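You operate a simulated robot arm through the tools that you are given. There is no shell and no other tool.

The job below is to be done with a simulated robot arm. You get a single attempt, and the scene is never put back.

Task
Grease the black bearing on the pump, then the red one; both go in the green tray.
Fine: the line stands, leave it so; three strokes of the pump each.

Only the result counts: the job must be done as asked and must still hold three seconds after the hand-in. Knocking over, shifting, dropping, spilling or breaking anything else fails it.

Robot
A 6-joint arm with a two-finger gripper, fixed in place. Base frame: the origin is on the floor under the middle of its stand, x ahead of it, y to its left, z up; the work surface is at about z = 920. Readings come in mm, rad, newtons and seconds.
With the tool pointing down near the work surface it reaches from about 140 to 660 mm from the base axis. Its first joint turns from -1.152 to 1.152 rad. Payload 2.45 kg.
The tool frame sits at the grasp point between the pads (the TCP): z along the fingers, y along the line on which they close. The tips reach 30 mm beyond it. The gripper opens to 106 mm; its body begins 79 mm behind the TCP.
Orientation is that of the tool frame in the base frame, as a unit quaternion [x, y, z, w]. With the fingers straight down and closing along the base's y, the tool's x points along the base's -x, its y along +y and its z along -z.

Tools
- The arm moves only by the tool nudge_tool. Its argument "deltas" is a list of rows, each a list of 3 entries, a list of its own where there are three numbers: the shift along the base's x, y, z in units of 400 mm (1.0 is 400 mm), then the turn, a rotation vector about the base's x, y, z in units of 45 degrees (1.0 is 45 degrees), then the finger opening in cm, from 0 to 10.6. In form: [[[x, y, z], [ax, ay, az], fingers], ...]. A call has 1 to 20 rows; each row is the pose to reach, as a shift and turn from the pose commanded when the call began. A call with a number of a shift or a turn outside -1 to 1 is refused whole. A row lasts 0.2 s, in which the tool goes at most 50 mm and 0.15 rad; a call with a longer step from one row to the next is refused whole, and so is a gripper value outside its range. A pose out of reach is approached as far as the arm can. The call stops where the force on the tool passes 60 N (or 10 N more than at its start, if that is more) or the arm is blocked; 0.2 s more then pass. Each finger travels about 153 mm/s and halts on what it meets, pressing with about 26 N; the grip force reading is that of the motor and also rises with nothing between the fingers. The clock runs only during rows and for 0.2 s after the last one: add rows that repeat a pose to give the fingers time. The reply holds the time, the measured pose of the TCP, the force on the tool along the base axes, the opening and the grip force, in the units named above and with some noise, with the torque about the TCP (base axes, N m) and any sound that the robot's microphone picked up.
- Cameras (640 x 400 px; columns grow to the right, rows downward): "scene" is fixed at [63.7, 414.8, 1416.9]; the picture's right is [-0.72, -0.69, 0.00], its down [-0.31, 0.33, -0.89] and it looks along [0.62, -0.64, -0.45] (base axes); focal length 247 px, centre (320, 200). "wrist" rides on the gripper at [76, -2, -106] in the tool frame; the picture's right is [0.02, 1.00, 0.00], its down [-0.78, 0.02, -0.62] and it looks along [-0.62, 0.01, 0.78] (tool axes); focal length 247 px, centre (320, 200). There is no depth. A picture from a camera that has moved, and an enlarged one, comes with that camera's place and axes in the base frame and with its lens.
- capture(camera): a new picture of that camera. No time passes.
- zoom(camera, box): a new picture of the part [left, top, right, bottom] of that camera's present view, enlarged. No time passes.
- job_done(): hands the job in; it is judged then, once.

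Places have to be worked out from the pictures, the camera data and where the tool is seen. Open the gripper and draw the arm clear of the work before you hand the job in, unless the task says otherwise.

The tools are called after "Emit:" as name(argument=value, ...) on one line, values as JSON. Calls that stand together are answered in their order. nudge_tool: Moves the arm, as the interface text tells. Its arguments: {"type":"object","properties":{"deltas":{"type":"array","items":{"type":"array"}}},"required":["deltas"]} The other tools are called the same way: capture (camera) takes a picture; zoom (camera, box) takes an enlarged picture of a part of a camera's view; job_done () hands the job in.

At the start:

```text
time_s: 0.0
ee_pos: [362.8, 66.4, 1339.2]
orientation: [0.0, 1.0, -0.001, -0.001]
contact_force: [-0.4, -0.8, -0.4]
torque: [0.01, -0.03, 0.01]
grip_width: 106.3
finger_force: 0.1
```

scene: 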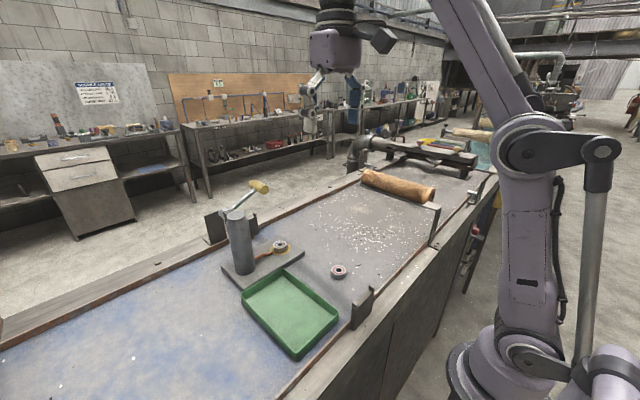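
wrist: 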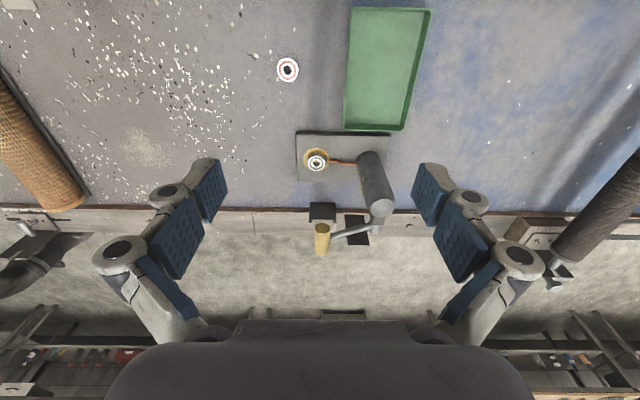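

I start by looking closer at the pump, the bearings and the tray before moving anything.

Emit:
zoom(camera="scene", box=[190, 160, 380, 370])

Emit:
zoom(camera="wrist", box=[250, 0, 450, 270])

Emit:
zoom(camera="scene", box=[200, 170, 300, 280])

Emit:
zoom(camera="wrist", box=[270, 110, 410, 270])

```text
1.90 times, centred on (285, 265) of scene
camera zoom: at [63.7, 414.8, 1416.9], right [-0.72, -0.69, 0.0], down [-0.31, 0.33, -0.89], along [0.62, -0.64, -0.45], focal length 470 px, centre (387, 76)
```

zoom: 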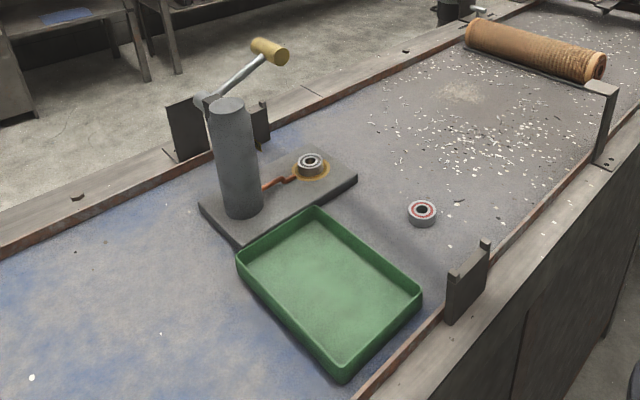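

```text
1.48 times, centred on (350, 135) of wrist
camera zoom: at [286.1, 64.1, 1446.1], right [-0.02, 1.0, 0.0], down [0.78, 0.02, 0.62], along [0.62, 0.01, -0.78], focal length 366 px, centre (276, 296)
```

zoom: 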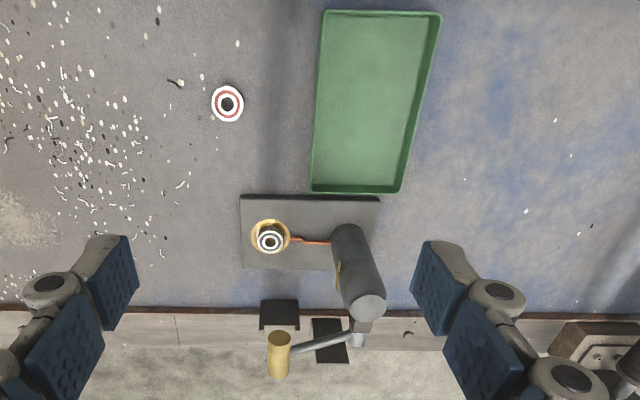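

```text
3.64 times, centred on (250, 225) of scene
camera zoom: at [63.7, 414.8, 1416.9], right [-0.72, -0.69, 0.0], down [-0.31, 0.33, -0.89], along [0.62, -0.64, -0.45], focal length 897 px, centre (574, 109)
```

zoom: 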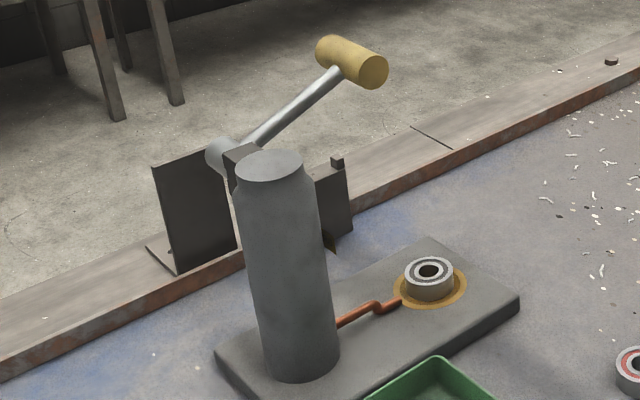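

```text
2.50 times, centred on (340, 190) of wrist
camera zoom: at [286.1, 64.1, 1446.1], right [-0.02, 1.0, 0.0], down [0.78, 0.02, 0.62], along [0.62, 0.01, -0.78], focal length 617 px, centre (270, 225)
```

zoom: 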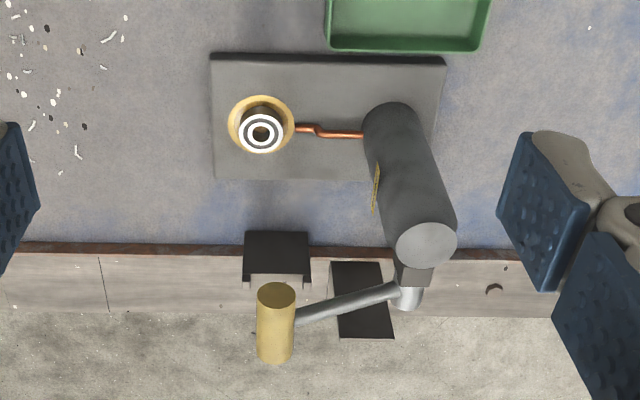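

The black-marked bearing already sits on the pump's seat near (576, 60, 953), the red one on the surface near (385, 4), and the tray around (390, 180). I look closer at the pump's lever, the label-like mark on it, and the bearings.

Emit:
zoom(camera="wrist", box=[340, 140, 400, 180])

Emit:
zoom(camera="wrist", box=[295, 140, 345, 175])

Emit:
zoom(camera="scene", box=[215, 175, 285, 225])

Emit:
zoom(camera="scene", box=[255, 230, 315, 265])

Emit:
zoom(camera="scene", box=[310, 250, 370, 290])

```text
10.00 times, centred on (370, 160) of wrist
camera zoom: at [286.1, 64.1, 1446.1], right [-0.02, 1.0, 0.0], down [0.78, 0.02, 0.62], along [0.62, 0.01, -0.78], focal length 2470 px, centre (-180, 600)
```

zoom: 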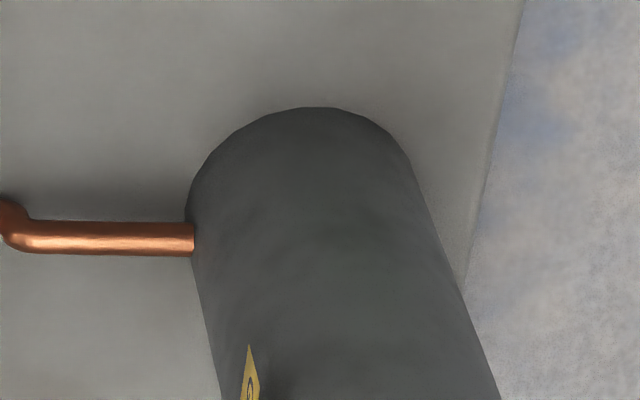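

```text
11.43 times, centred on (320, 158) of wrist
camera zoom: at [286.1, 64.1, 1446.1], right [-0.02, 1.0, 0.0], down [0.78, 0.02, 0.62], along [0.62, 0.01, -0.78], focal length 2823 px, centre (320, 686)
```

zoom: 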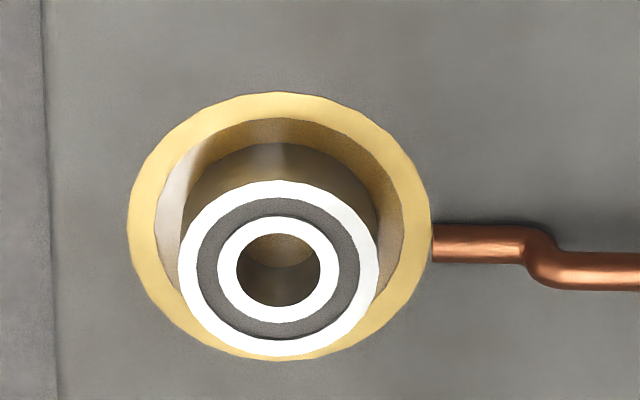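

```text
8.00 times, centred on (250, 200) of scene
camera zoom: at [63.7, 414.8, 1416.9], right [-0.72, -0.69, 0.0], down [-0.31, 0.33, -0.89], along [0.62, -0.64, -0.45], focal length 1972 px, centre (880, 200)
```

zoom: 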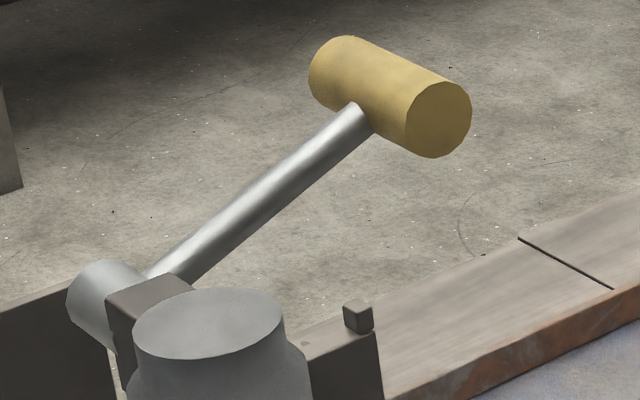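

```text
10.67 times, centred on (285, 248) of scene
camera zoom: at [63.7, 414.8, 1416.9], right [-0.72, -0.69, 0.0], down [-0.31, 0.33, -0.89], along [0.62, -0.64, -0.45], focal length 2630 px, centre (693, -307)
```

zoom: 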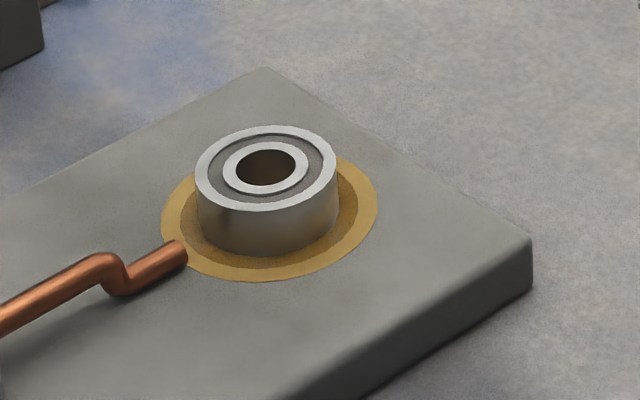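

```text
10.00 times, centred on (340, 270) of scene
camera zoom: at [63.7, 414.8, 1416.9], right [-0.72, -0.69, 0.0], down [-0.31, 0.33, -0.89], along [0.62, -0.64, -0.45], focal length 2466 px, centre (120, -500)
```

zoom: 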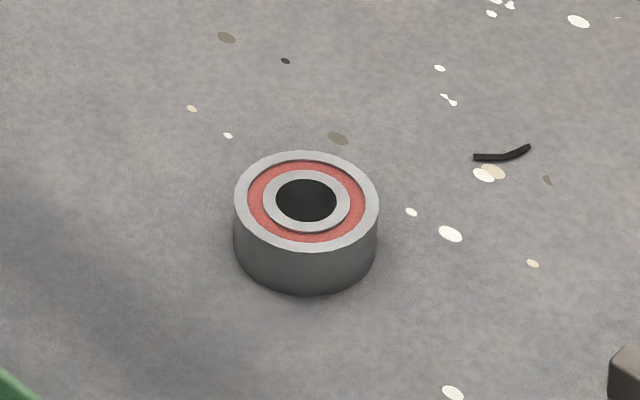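

The bearing looks centred in the brass seat; there is a yellow plate on the -y side of the pump cylinder that may carry instructions. I move the arm to the -y side with a yaw of 45° so the wrist camera can see that side.

Emit:
nudge_tool(deltas=[[[0.02, -0.083, -0.02], [0, 0, 0.166], 10.6], [[0.04, -0.166, -0.06], [0, 0, 0.333], 10.6], [[0.06, -0.25, -0.1], [0, 0, 0.5], 10.6], [[0.08, -0.333, -0.15], [0, 0, 0.666], 10.6], [[0.1, -0.416, -0.2], [0, 0, 0.833], 10.6], [[0.12, -0.5, -0.25], [0, 0, 1.0], 10.6], [[0.12, -0.5, -0.25], [0, 0, 1.0], 10.6]])

Emit:
capture(camera="wrist")

```text
time_s: 1.6
ee_pos: [410.7, -136.4, 1239.4]
orientation: [-0.382, 0.924, 0.0, 0.0]
contact_force: [0.6, 0.5, 0.0]
torque: [0.01, 0.01, -0.04]
grip_width: 106.2
finger_force: 0.1
```

```text
taken
camera wrist: at [358.0, -191.8, 1345.6], right [-0.72, 0.69, 0.0], down [0.54, 0.57, 0.62], along [0.43, 0.45, -0.78], focal length 247 px, centre (320, 200)
```

wrist: 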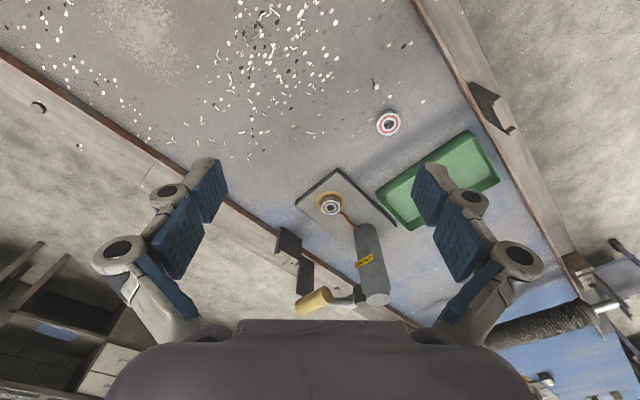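

The plate is now visible; I zoom in on it and on the lever and seat.

Emit:
zoom(camera="wrist", box=[348, 248, 384, 276])

Emit:
zoom(camera="wrist", box=[270, 160, 410, 320])

```text
14.29 times, centred on (366, 262) of wrist
camera zoom: at [358.0, -191.8, 1345.6], right [-0.72, 0.69, 0.0], down [0.54, 0.57, 0.62], along [0.43, 0.45, -0.78], focal length 3528 px, centre (-337, -686)
```

zoom: 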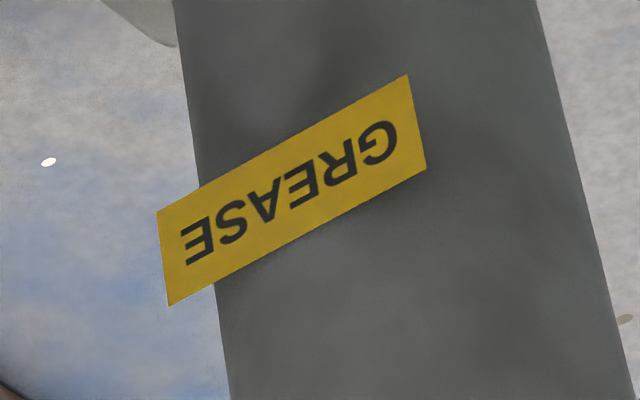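

```text
2.50 times, centred on (340, 240) of wrist
camera zoom: at [358.0, -191.8, 1345.6], right [-0.72, 0.69, 0.0], down [0.54, 0.57, 0.62], along [0.43, 0.45, -0.78], focal length 617 px, centre (270, 100)
```

zoom: 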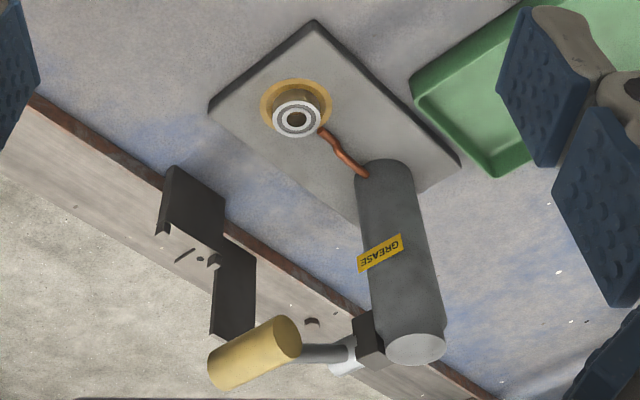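

The plate just reads "GREASE". Since the line must stay stopped, I check the black brackets on the rails (they might be a light barrier or switches) before I put the arm among them.

Emit:
zoom(camera="scene", box=[335, 270, 395, 340])

Emit:
zoom(camera="scene", box=[195, 190, 275, 260])

Emit:
zoom(camera="wrist", box=[260, 215, 330, 320])

Emit:
zoom(camera="wrist", box=[440, 60, 640, 300])

Emit:
zoom(camera="scene", box=[340, 120, 520, 250])

```text
5.71 times, centred on (365, 305) of scene
camera zoom: at [63.7, 414.7, 1416.9], right [-0.72, -0.69, 0.0], down [-0.31, 0.33, -0.89], along [0.62, -0.64, -0.45], focal length 1409 px, centre (63, -400)
```

zoom: 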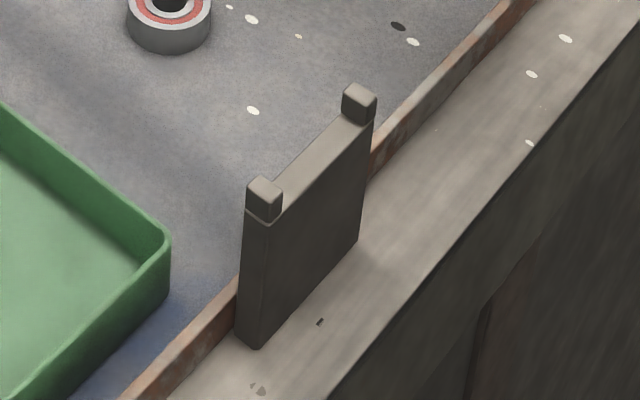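

```text
5.71 times, centred on (235, 225) of scene
camera zoom: at [63.7, 414.7, 1416.9], right [-0.72, -0.69, 0.0], down [-0.31, 0.33, -0.89], along [0.62, -0.64, -0.45], focal length 1409 px, centre (806, 57)
```

zoom: 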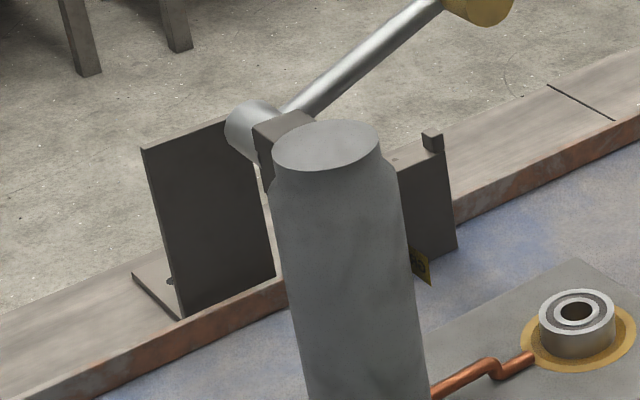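

```text
3.81 times, centred on (295, 268) of wrist
camera zoom: at [358.0, -191.8, 1345.6], right [-0.72, 0.69, 0.0], down [0.54, 0.57, 0.62], along [0.43, 0.45, -0.78], focal length 941 px, centre (415, -57)
```

zoom: 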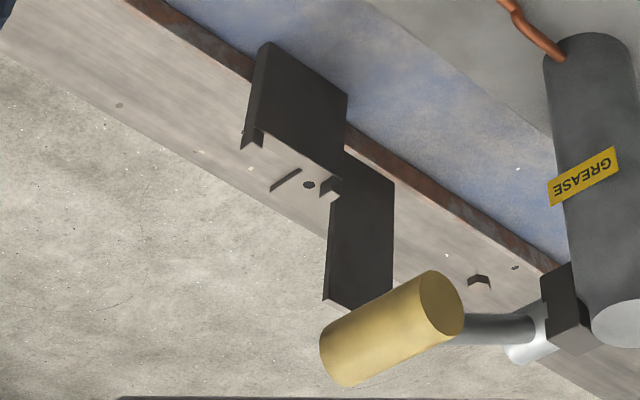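

```text
1.67 times, centred on (540, 180) of wrist
camera zoom: at [358.0, -191.8, 1345.6], right [-0.72, 0.69, 0.0], down [0.54, 0.57, 0.62], along [0.43, 0.45, -0.78], focal length 412 px, centre (-47, 233)
```

zoom: 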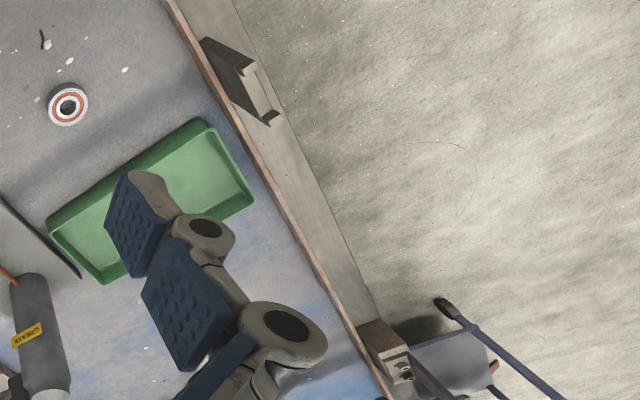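

```text
3.08 times, centred on (430, 185) of scene
camera zoom: at [63.7, 414.7, 1416.9], right [-0.72, -0.69, 0.0], down [-0.31, 0.33, -0.89], along [0.62, -0.64, -0.45], focal length 759 px, centre (-18, 246)
```

zoom: 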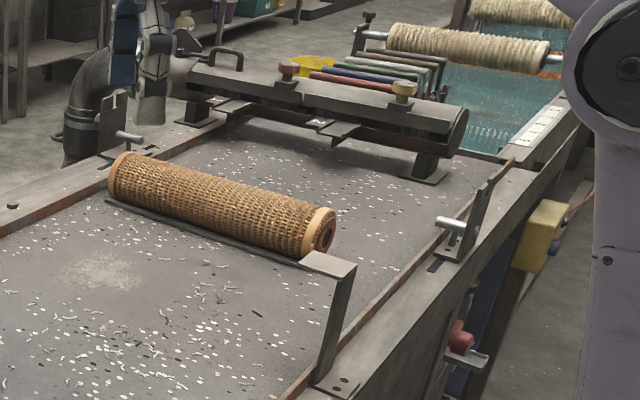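

Those brackets and rollers are passive line parts, so I'll simply stay clear of them. Next I check finger width and shape in the wrist view, since I need to work around the lever rod.

Emit:
zoom(camera="wrist", box=[380, 140, 560, 340])

Emit:
zoom(camera="scene", box=[320, 60, 440, 180])

Emit:
capture(camera="scene")

```text
2.00 times, centred on (470, 240) of wrist
camera zoom: at [358.0, -191.8, 1345.6], right [-0.72, 0.69, 0.0], down [0.54, 0.57, 0.62], along [0.43, 0.45, -0.78], focal length 494 px, centre (20, 120)
```

zoom: 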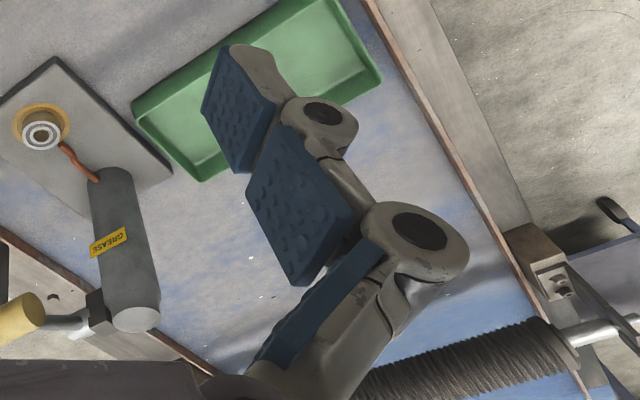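

```text
3.33 times, centred on (380, 120) of scene
camera zoom: at [63.7, 414.7, 1416.9], right [-0.72, -0.69, 0.0], down [-0.31, 0.33, -0.89], along [0.62, -0.64, -0.45], focal length 822 px, centre (120, 467)
```

zoom: 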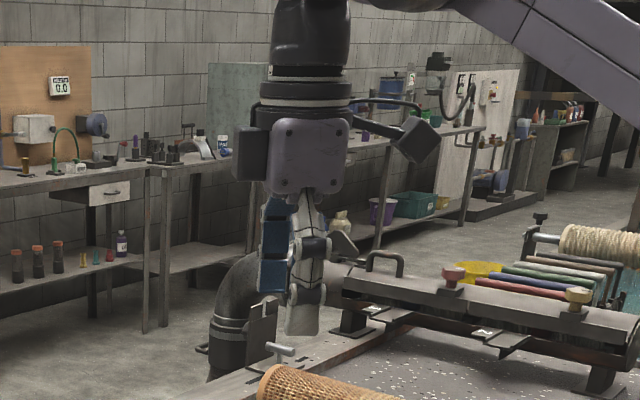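

```text
taken
```

scene: 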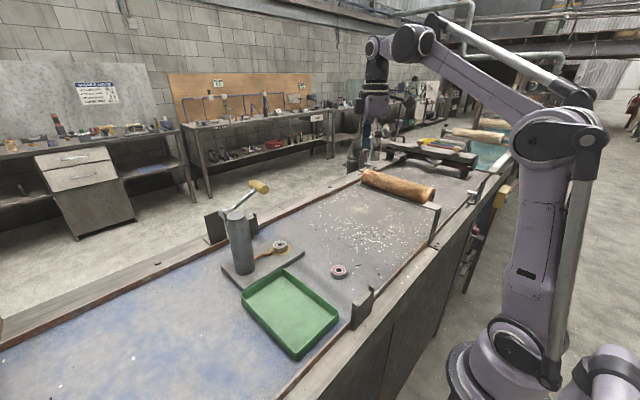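

The gripper fingers are about 30 mm wide. I move to roughly (500, 75, 1250), back to zero yaw, to get a second precise look at the handle, hub and seat.

Emit:
nudge_tool(deltas=[[[0.0375, 0.0875, 0.004], [0, 0, -0.166], 10.6], [[0.075, 0.175, 0.008], [0, 0, -0.333], 10.6], [[0.1125, 0.2625, 0.0125], [0, 0, -0.5], 10.6], [[0.15, 0.35, 0.017], [0, 0, -0.666], 10.6], [[0.1875, 0.4375, 0.021], [0, 0, -0.833], 10.6], [[0.225, 0.525, 0.025], [0, 0, -1.0], 10.6], [[0.225, 0.525, 0.025], [0, 0, -1.0], 10.6], [[0.225, 0.525, 0.025], [0, 0, -1.0], 10.6]])

Emit:
capture(camera="wrist")

Emit:
capture(camera="scene")

```text
time_s: 3.4
ee_pos: [498.0, 76.0, 1250.7]
orientation: [0.001, 1.0, 0.0, 0.0]
contact_force: [0.3, -0.2, -0.6]
torque: [-0.01, 0.01, -0.02]
grip_width: 105.9
finger_force: 0.1
```

```text
taken
camera wrist: at [422.2, 74.2, 1356.4], right [-0.02, 1.0, 0.0], down [0.78, 0.02, 0.62], along [0.62, 0.01, -0.78], focal length 247 px, centre (320, 200)
```

wrist: 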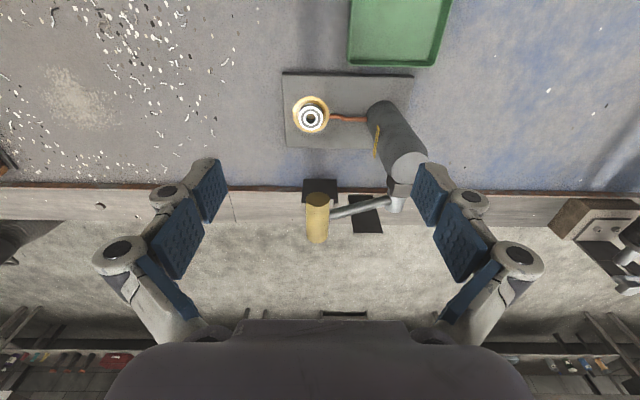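

```text
taken
```

scene: 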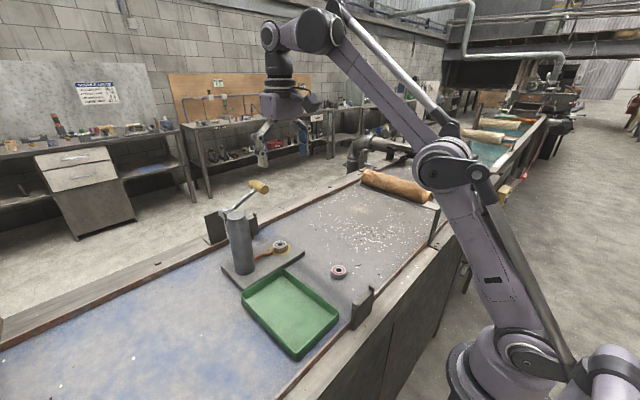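

Emit:
zoom(camera="wrist", box=[280, 160, 430, 260])

Emit:
zoom(camera="wrist", box=[270, 60, 420, 170])

Emit:
zoom(camera="scene", box=[225, 85, 345, 215])

```text
4.00 times, centred on (355, 210) of wrist
camera zoom: at [422.2, 74.2, 1356.4], right [-0.02, 1.0, 0.0], down [0.78, 0.02, 0.62], along [0.62, 0.01, -0.78], focal length 988 px, centre (180, 160)
```

zoom: 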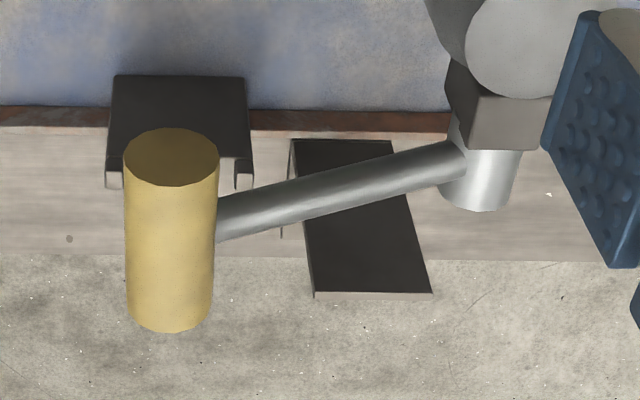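

```text
3.64 times, centred on (345, 115) of wrist
camera zoom: at [422.2, 74.2, 1356.4], right [-0.02, 1.0, 0.0], down [0.78, 0.02, 0.62], along [0.62, 0.01, -0.78], focal length 898 px, centre (229, 509)
```

zoom: 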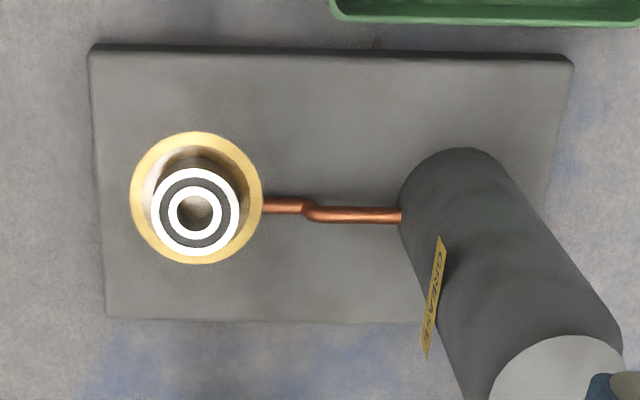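

```text
3.08 times, centred on (285, 150) of scene
camera zoom: at [63.7, 414.8, 1416.9], right [-0.72, -0.69, 0.0], down [-0.31, 0.33, -0.89], along [0.62, -0.64, -0.45], focal length 759 px, centre (428, 354)
```

zoom: 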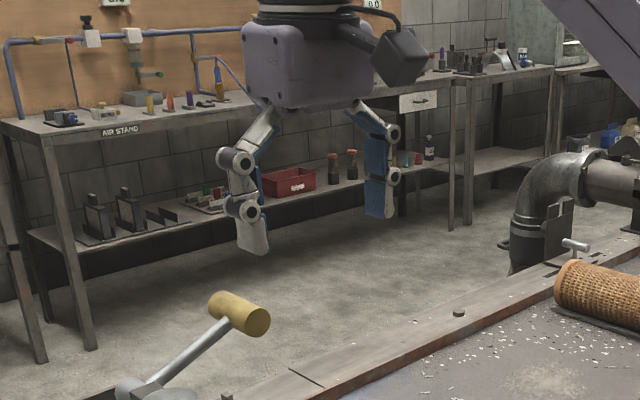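

The handle grip is centred near (628, 75, 1135), radius about 13.5 mm, pivoting about an x-axis near (627, 176, 1098). I close the fingers and move over the handle with the tips about 20 mm above it.

Emit:
nudge_tool(deltas=[[[0.08, 0, -0.02], [0, 0, 0], 5], [[0.16, 0, -0.05], [0, 0, 0], 0], [[0.24, -0.002, -0.08], [0, 0, 0], 0], [[0.325, -0.005, -0.11], [0, 0, 0], 0], [[0.325, -0.005, -0.125], [0, 0, 0], 0], [[0.325, -0.005, -0.125], [0, 0, 0], 0]])

Emit:
capture(camera="wrist")

Emit:
zoom(camera="scene", box=[200, 90, 320, 260])

```text
time_s: 4.8
ee_pos: [581.8, 67.3, 1166.7]
orientation: [-0.001, 1.0, 0.0, 0.0]
contact_force: [0.6, -0.6, -0.8]
torque: [0.01, 0.01, -0.04]
grip_width: 0.2
finger_force: 25.7
out of reach, approached as far as the arm can: row 1, 2, 3, 4, 5, 6
```

```text
taken
camera wrist: at [504.9, 65.8, 1273.5], right [-0.02, 1.0, 0.0], down [0.78, 0.02, 0.62], along [0.62, 0.01, -0.78], focal length 247 px, centre (320, 200)
```

wrist: 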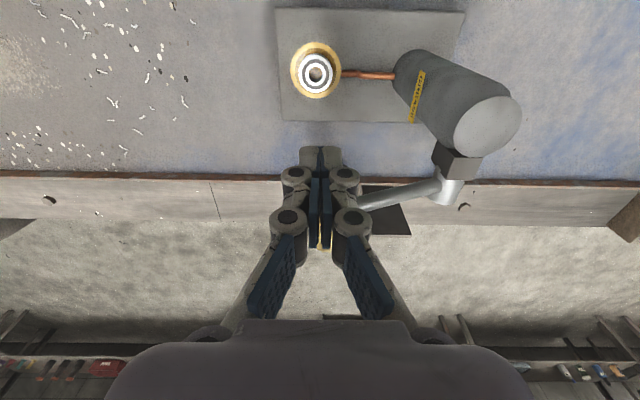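

```text
2.35 times, centred on (260, 175) of scene
camera zoom: at [63.7, 414.8, 1416.9], right [-0.72, -0.69, 0.0], down [-0.31, 0.33, -0.89], along [0.62, -0.64, -0.45], focal length 580 px, centre (461, 259)
```

zoom: 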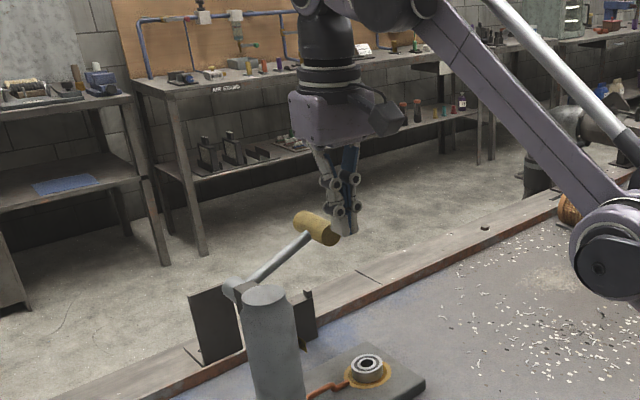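

The arm cannot reach the handle height with the tool straight down; it stopped short at (582, 67, 1167), with the tips right beside the handle's near end and no contact force. I back away along -x first, before tilting the tool.

Emit:
nudge_tool(deltas=[[[-0.1, 0, 0], [0, 0, 0], 0], [[-0.2, 0, 0], [0, 0, 0], 0], [[-0.3, 0, 0], [0, 0, 0], 0], [[-0.3, 0, 0], [0, 0, 0], 0]])

Emit:
zoom(camera="scene", box=[200, 90, 320, 260])

```text
time_s: 5.8
ee_pos: [516.0, 77.8, 1189.7]
orientation: [0.0, 1.0, 0.0, 0.0]
contact_force: [-0.6, -0.8, -0.6]
torque: [0.02, 0.0, -0.03]
grip_width: 0.0
finger_force: 25.6
out of reach, approached as far as the arm can: row 2, 3, 4
```

```text
2.35 times, centred on (260, 175) of scene
camera zoom: at [63.6, 414.8, 1416.9], right [-0.72, -0.69, 0.0], down [-0.31, 0.33, -0.89], along [0.62, -0.64, -0.45], focal length 580 px, centre (461, 259)
```

zoom: 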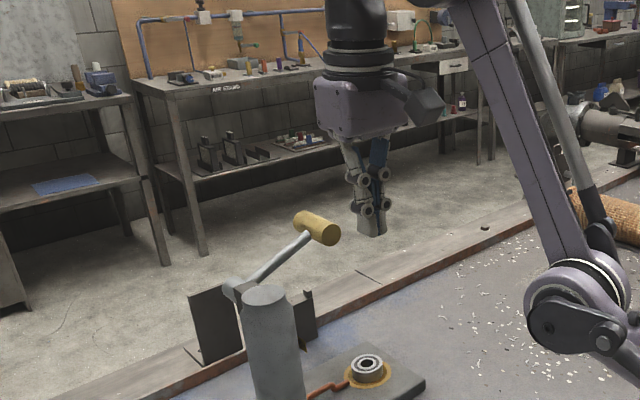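

Now at (516, 78, 1190), clear of the handle. I do a small move up and back to see whether the arm tracks normally again.

Emit:
nudge_tool(deltas=[[[-0.03, 0, 0.06], [0, 0, 0], 0], [[-0.06, 0, 0.12], [0, 0, 0], 0], [[-0.06, 0, 0.12], [0, 0, 0], 0]])

Emit:
capture(camera="scene")

```text
time_s: 6.6
ee_pos: [492.8, 77.5, 1240.3]
orientation: [0.0, 1.0, 0.0, 0.0]
contact_force: [1.0, 0.2, 0.2]
torque: [0.0, 0.01, -0.03]
grip_width: 0.3
finger_force: 25.9
```

```text
taken
```

scene: 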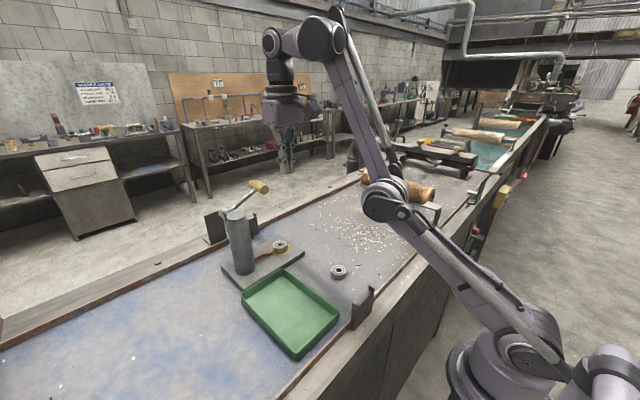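

The scene view shows the arm flipped to an elbow-down branch when it went through the stretched-out pose (the elbow is now below the shoulder–wrist line), which would hit the bench lower down. I stretch it upward in free air and come back downward, so that the elbow bends up again.

Emit:
nudge_tool(deltas=[[[0, 0, 0.1], [0, 0, 0], 0], [[0, 0, 0.2], [0, 0, 0], 0], [[0, 0, 0.28], [0, 0, 0], 0], [[0, 0, 0.28], [0, 0, 0], 0]])

Emit:
capture(camera="scene")

```text
time_s: 7.6
ee_pos: [464.6, 70.3, 1286.2]
orientation: [0.0, 1.0, 0.0, -0.001]
contact_force: [0.3, -0.6, -0.2]
torque: [0.0, 0.01, 0.02]
grip_width: 0.0
finger_force: 26.1
out of reach, approached as far as the arm can: row 1, 2, 3, 4
```

```text
taken
```

scene: 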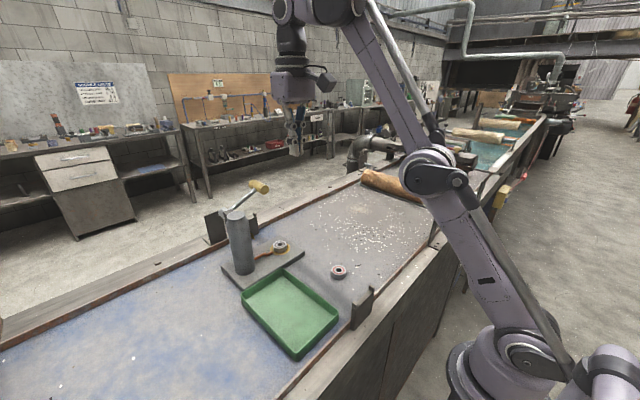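

The arm is now stretched at (465, 70, 1286). I come straight down from here so the elbow bends upward.

Emit:
nudge_tool(deltas=[[[0.01, 0.01, -0.08], [0, 0, 0], 0], [[0.02, 0.012, -0.16], [0, 0, 0], 0], [[0.03, 0.015, -0.24], [0, 0, 0], 0], [[0.03, 0.015, -0.28], [0, 0, 0], 0], [[0.03, 0.015, -0.28], [0, 0, 0], 0]])

Emit:
capture(camera="scene")

```text
time_s: 8.8
ee_pos: [514.1, 87.0, 1191.9]
orientation: [0.0, 1.0, 0.0, -0.001]
contact_force: [-0.2, 0.1, -0.4]
torque: [0.0, -0.01, -0.03]
grip_width: 0.0
finger_force: 25.7
out of reach, approached as far as the arm can: row 1, 2, 3, 4, 5
```

```text
taken
```

scene: 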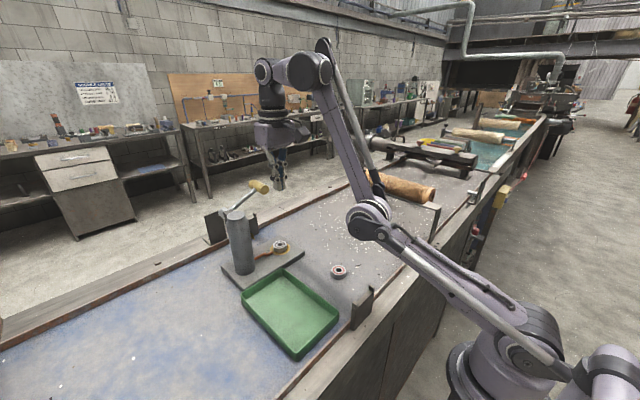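

The arm is still elbow-down, and that branch seems joint-limited near (514, 87, 1192). I go well over-reach up high and hold so that the elbow straightens fully, then I'll sweep down along the arc.

Emit:
nudge_tool(deltas=[[[-0.06, -0.005, 0.1], [0, 0, 0], 0], [[-0.12, -0.01, 0.2], [0, 0, 0], 0], [[-0.18, -0.015, 0.3], [0, 0, 0], 0], [[-0.24, -0.02, 0.4], [0, 0, 0], 0], [[-0.3, -0.025, 0.5], [0, 0, 0], 0], [[-0.36, -0.025, 0.58], [0, 0, 0], 0], [[-0.36, -0.025, 0.62], [0, 0, 0], 0], [[-0.36, -0.025, 0.66], [0, 0, 0], 0], [[-0.36, -0.025, 0.66], [0, 0, 0], 0], [[-0.36, -0.025, 0.66], [0, 0, 0], 0], [[-0.36, -0.025, 0.66], [0, 0, 0], 0], [[-0.36, -0.025, 0.66], [0, 0, 0], 0]])

Emit:
capture(camera="scene")

```text
time_s: 11.4
ee_pos: [341.0, 71.1, 1358.7]
orientation: [0.0, 1.0, -0.001, 0.0]
contact_force: [-0.3, 0.7, -0.1]
torque: [-0.02, 0.02, 0.0]
grip_width: 0.1
finger_force: 26.2
out of reach, approached as far as the arm can: row 1, 3, 4, 5, 6, 7, 8, 9, 10, 11, 12
```

```text
taken
```

scene: 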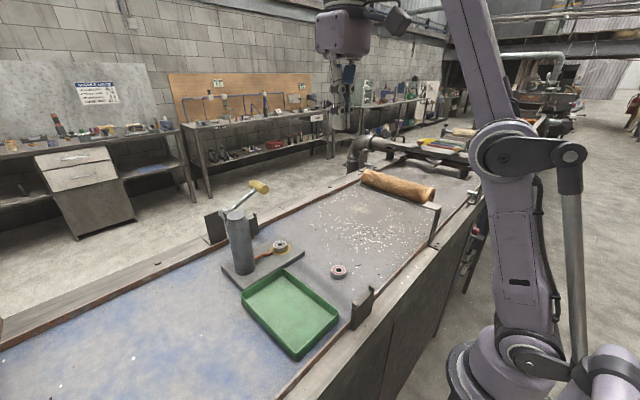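

Stretched at (341, 71, 1359) with everything clear. Now I sweep the target down along the arc while still over-reach and finish inward and low, staying well short of the handle.

Emit:
nudge_tool(deltas=[[[0.085, 0, 0.09], [0, 0, 0], 0], [[0.155, 0, 0.11], [0, 0, 0], 0], [[0.26, 0, 0.05], [0, 0, 0], 0], [[0.3625, 0, -0.0175], [0, 0, 0], 0], [[0.4575, 0, -0.0925], [0, 0, 0], 0], [[0.535, 0, -0.1725], [0, 0, 0], 0], [[0.4975, 0, -0.285], [0, 0, 0], 0], [[0.4475, 0, -0.3925], [0, 0, 0], 0], [[0.385, 0, -0.485], [0, 0, 0], 0], [[0.385, 0, -0.485], [0, 0, 0], 0]])

Emit:
capture(camera="scene")

```text
time_s: 13.6
ee_pos: [497.5, 64.5, 1164.5]
orientation: [0.0, 1.0, -0.001, 0.0]
contact_force: [0.2, 0.2, -0.2]
torque: [0.02, -0.03, 0.0]
grip_width: 0.1
finger_force: 26.2
out of reach, approached as far as the arm can: row 1, 2, 3, 4, 5, 6, 7
```

```text
taken
```

scene: 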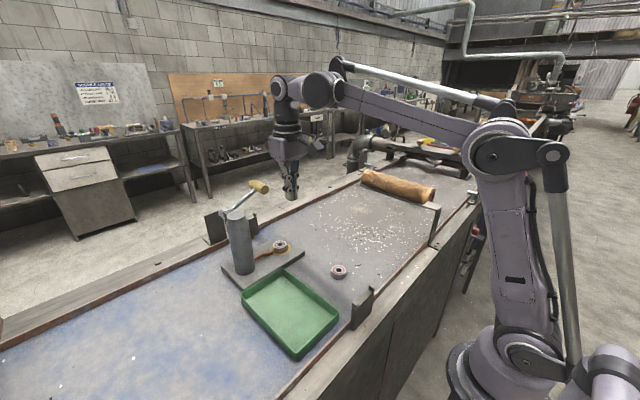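

The elbow is up again at (497, 64, 1164). To reach the handle I'll tilt the tool 30° outward (which brings the wrist well inside reach) while rising to a hover point behind and above the handle.

Emit:
nudge_tool(deltas=[[[0.03, 0.006, 0.06], [0, -0.167, 0], 0], [[0.09, 0.013, 0.12], [0, -0.333, 0], 0], [[0.15, 0.02, 0.16], [0, -0.5, 0], 0], [[0.206, 0.026, 0.164], [0, -0.667, 0], 0], [[0.206, 0.026, 0.164], [0, -0.667, 0], 0]])

Emit:
capture(camera="wrist")

Emit:
capture(camera="scene")

```text
time_s: 14.8
ee_pos: [579.2, 75.7, 1230.8]
orientation: [0.0, 0.966, 0.001, 0.259]
contact_force: [0.6, 0.0, -0.3]
torque: [-0.01, 0.0, 0.0]
grip_width: 0.0
finger_force: 26.2
```

```text
taken
camera wrist: at [459.4, 74.2, 1285.1], right [-0.02, 1.0, -0.01], down [0.37, 0.02, 0.93], along [0.93, 0.01, -0.37], focal length 247 px, centre (320, 200)
```

wrist: 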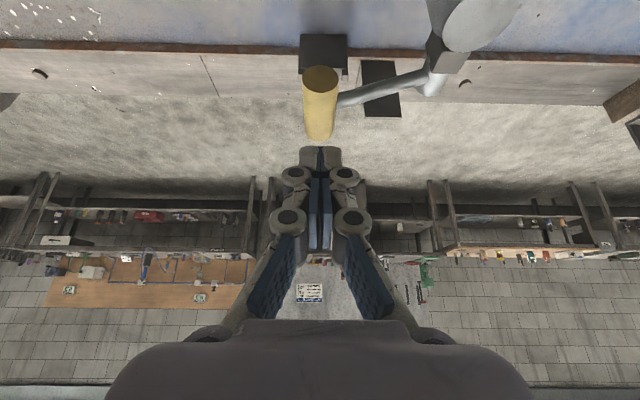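

```text
taken
```

scene: 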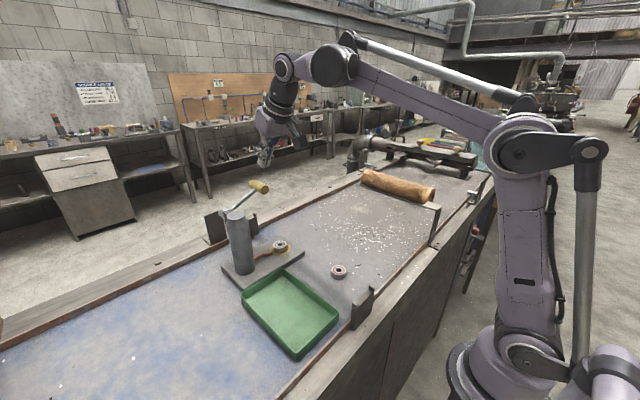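

The tool is aligned with the handle in y and clear. I move to hover just above the grip's middle, then lower gently until contact.

Emit:
nudge_tool(deltas=[[[0.05, 0, -0.02], [0, 0, 0], 0], [[0.1075, 0, -0.05], [0, 0, 0], 0], [[0.1075, 0, -0.075], [0, 0, 0], 0], [[0.1075, 0, -0.095], [0, 0, 0], 0], [[0.1075, 0, -0.11], [0, 0, 0], 0]])

Emit:
zoom(camera="scene", box=[200, 90, 320, 260])

Emit:
capture(camera="wrist")

```text
time_s: 16.0
ee_pos: [621.1, 76.2, 1186.4]
orientation: [0.001, 0.966, 0.0, 0.258]
contact_force: [-0.1, 1.1, -0.3]
torque: [0.01, 0.0, -0.01]
grip_width: 0.0
finger_force: 25.9
```

```text
2.35 times, centred on (260, 175) of scene
camera zoom: at [63.7, 414.8, 1416.9], right [-0.72, -0.69, 0.0], down [-0.31, 0.33, -0.89], along [0.62, -0.64, -0.45], focal length 580 px, centre (461, 259)
```

zoom: 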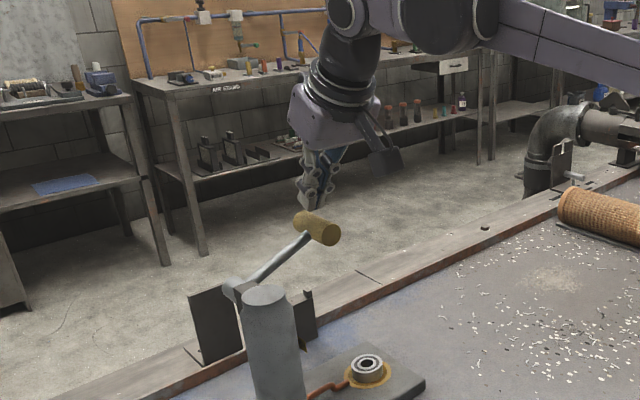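

```text
taken
camera wrist: at [502.0, 74.4, 1240.5], right [-0.02, 1.0, -0.01], down [0.37, 0.02, 0.93], along [0.93, 0.01, -0.37], focal length 247 px, centre (320, 200)
```

wrist: 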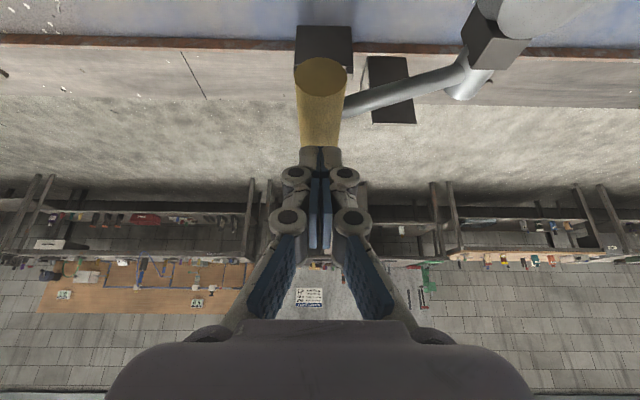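

The tips are a few millimetres above the grip. I press down slowly to about the lever's horizontal position and read the force.

Emit:
nudge_tool(deltas=[[[0, 0, -0.02], [0, 0, 0], 0], [[0, -0.005, -0.04], [0, 0, 0], 0], [[0, -0.01, -0.06], [0, 0, 0], 0], [[0, -0.015, -0.082], [0, 0, 0], 0], [[0, -0.0175, -0.105], [0, 0, 0], 0]])

Emit:
zoom(camera="scene", box=[200, 90, 320, 260])

Emit:
capture(camera="wrist")

```text
time_s: 17.2
ee_pos: [621.2, 68.5, 1143.5]
orientation: [0.0, 0.966, 0.0, 0.26]
contact_force: [-1.0, -1.2, 2.7]
torque: [-0.06, -0.01, -0.05]
grip_width: 0.1
finger_force: 25.4
```

```text
2.35 times, centred on (260, 175) of scene
camera zoom: at [63.6, 414.7, 1416.9], right [-0.72, -0.69, 0.0], down [-0.31, 0.33, -0.89], along [0.62, -0.64, -0.45], focal length 580 px, centre (461, 259)
```

zoom: 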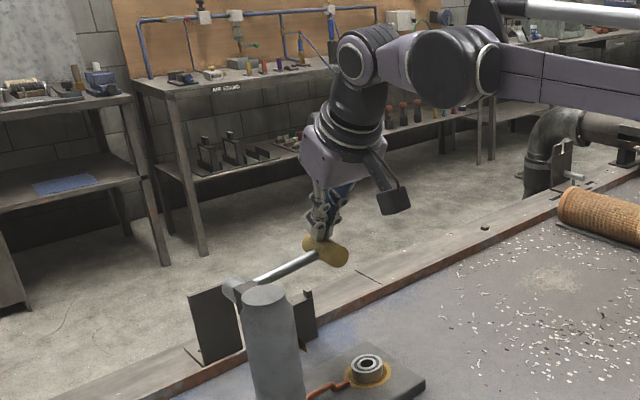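

```text
taken
camera wrist: at [502.7, 67.6, 1198.3], right [-0.02, 1.0, -0.01], down [0.37, 0.02, 0.93], along [0.93, 0.01, -0.37], focal length 247 px, centre (320, 200)
```

wrist: 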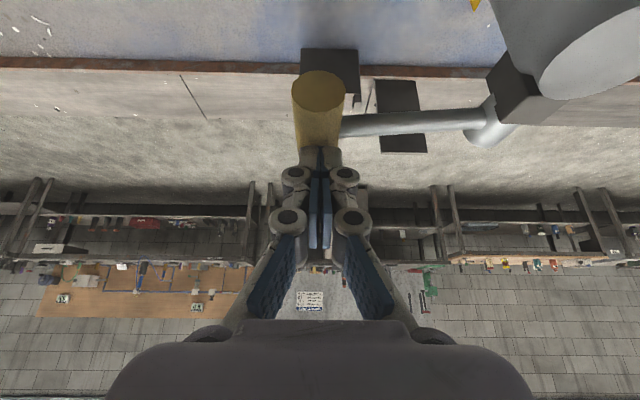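

The lever follows with under 3 N. I continue down along the arc in small steps, watching for the end stop.

Emit:
nudge_tool(deltas=[[[0, 0.001, -0.015], [0, 0, 0], 0], [[0, 0.004, -0.03], [0, 0, 0], 0], [[0, 0.007, -0.045], [0, 0, 0], 0], [[0, 0.01, -0.06], [0, 0, 0], 0], [[0, 0.013, -0.075], [0, 0, 0], 0], [[0, 0.016, -0.09], [0, 0, 0], 0]])

Emit:
zoom(camera="scene", box=[200, 90, 320, 260])

Emit:
capture(camera="wrist")

```text
time_s: 18.6
ee_pos: [620.6, 76.3, 1107.2]
orientation: [0.0, 0.966, 0.0, 0.259]
contact_force: [0.6, -1.2, 3.3]
torque: [-0.1, 0.01, 0.0]
grip_width: 0.0
finger_force: 25.8
```

```text
2.35 times, centred on (260, 175) of scene
camera zoom: at [63.6, 414.7, 1416.9], right [-0.72, -0.69, 0.0], down [-0.31, 0.33, -0.89], along [0.62, -0.64, -0.45], focal length 580 px, centre (461, 259)
```

zoom: 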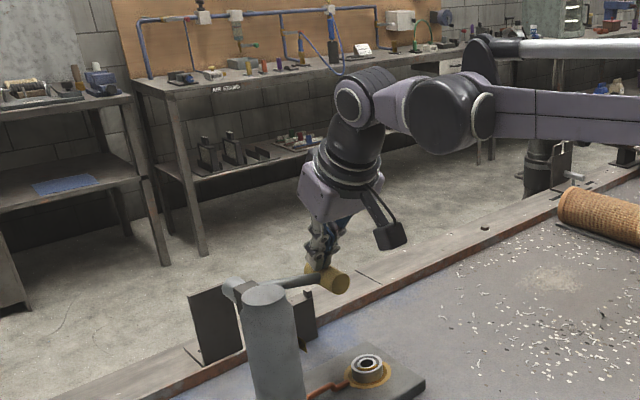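

```text
taken
camera wrist: at [502.3, 74.8, 1161.7], right [-0.02, 1.0, -0.01], down [0.37, 0.02, 0.93], along [0.93, 0.01, -0.37], focal length 247 px, centre (320, 200)
```

wrist: 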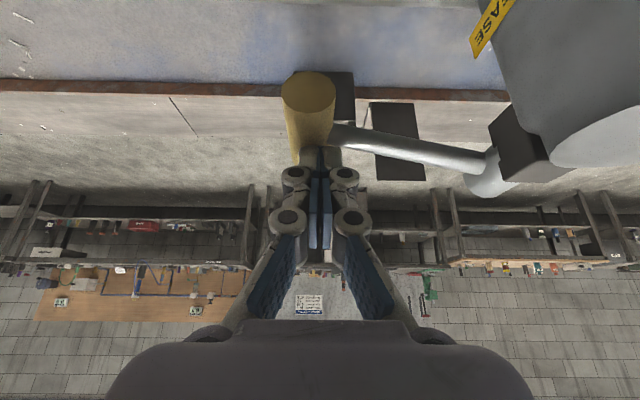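

Force is still only about 3 N and the lever is about 10° below horizontal (pivot nearer z≈1088 than I thought). I keep going down in small steps until the stop shows.

Emit:
nudge_tool(deltas=[[[0, 0, -0.0125], [0, 0, 0], 0], [[0, 0, -0.025], [0, 0, 0], 0], [[0, 0.002, -0.0375], [0, 0, 0], 0], [[0, 0.006, -0.05], [0, 0, 0], 0]])

Emit:
capture(camera="wrist")

Emit:
zoom(camera="scene", box=[200, 130, 320, 260])

```text
time_s: 19.6
ee_pos: [622.4, 76.6, 1097.0]
orientation: [0.0, 0.965, -0.001, 0.264]
contact_force: [-10.3, -1.0, 23.6]
torque: [-0.07, 0.16, -0.05]
grip_width: 0.2
finger_force: 26.2
stopped in row 4: the force on the tool passed its limit at 68 N (the readings are from after the stop); the commanded pose is now the measured one
```

```text
taken
camera wrist: at [501.7, 76.2, 1149.1], right [-0.02, 1.0, -0.01], down [0.36, 0.02, 0.93], along [0.93, 0.01, -0.36], focal length 247 px, centre (320, 200)
```

wrist: 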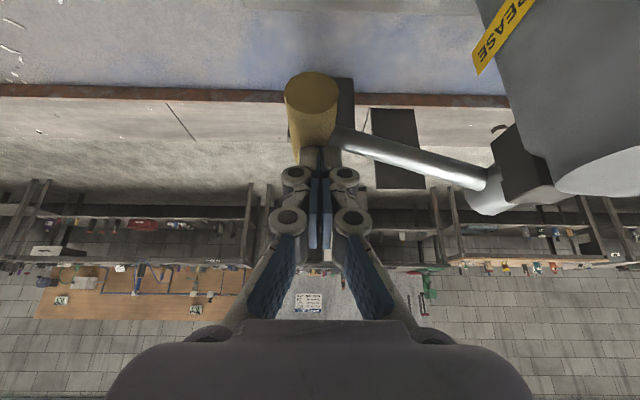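

```text
3.08 times, centred on (260, 195) of scene
camera zoom: at [62.9, 414.7, 1417.0], right [-0.72, -0.69, 0.0], down [-0.31, 0.33, -0.89], along [0.62, -0.64, -0.45], focal length 759 px, centre (505, 215)
```

zoom: 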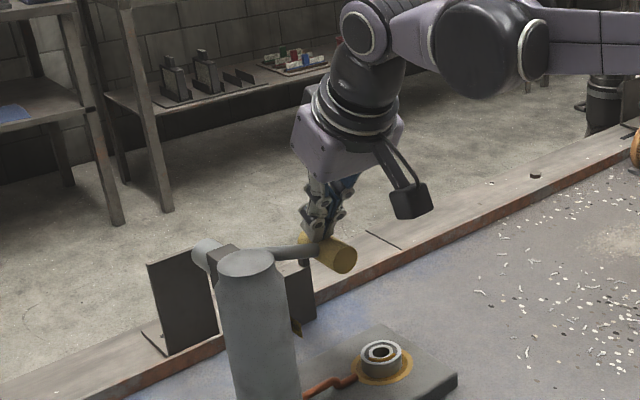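

The end stop is at TCP z≈1098. Now I raise the tool back up along the arc and look whether the lever follows by itself.

Emit:
nudge_tool(deltas=[[[0, -0.003, 0.025], [0, 0, 0], 0], [[0, -0.012, 0.0625], [0, 0, 0], 0], [[0, -0.02, 0.1175], [0, 0, 0], 0], [[0, -0.015, 0.175], [0, 0, 0], 0], [[0, -0.004, 0.2375], [0, 0, 0], 0], [[0, -0.004, 0.2375], [0, 0, 0], 0]])

Emit:
zoom(camera="scene", box=[200, 130, 320, 260])

Emit:
capture(camera="wrist")

```text
time_s: 21.0
ee_pos: [623.2, 76.1, 1188.9]
orientation: [0.0, 0.965, 0.0, 0.262]
contact_force: [0.3, 0.4, -0.1]
torque: [0.02, 0.0, -0.02]
grip_width: 0.1
finger_force: 25.9
```

```text
3.08 times, centred on (260, 195) of scene
camera zoom: at [63.7, 414.8, 1416.9], right [-0.72, -0.69, 0.0], down [-0.31, 0.33, -0.89], along [0.62, -0.64, -0.45], focal length 759 px, centre (505, 215)
```

zoom: 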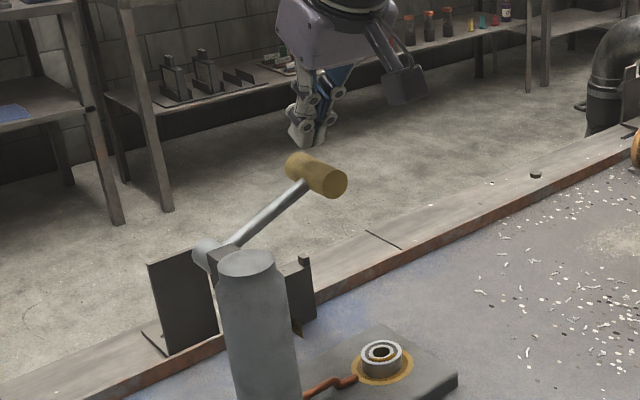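

```text
taken
camera wrist: at [502.7, 75.2, 1243.0], right [-0.02, 1.0, -0.01], down [0.36, 0.02, 0.93], along [0.93, 0.01, -0.36], focal length 247 px, centre (320, 200)
```

wrist: 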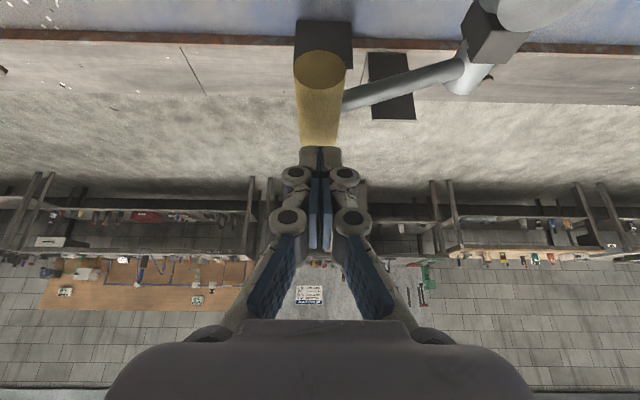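

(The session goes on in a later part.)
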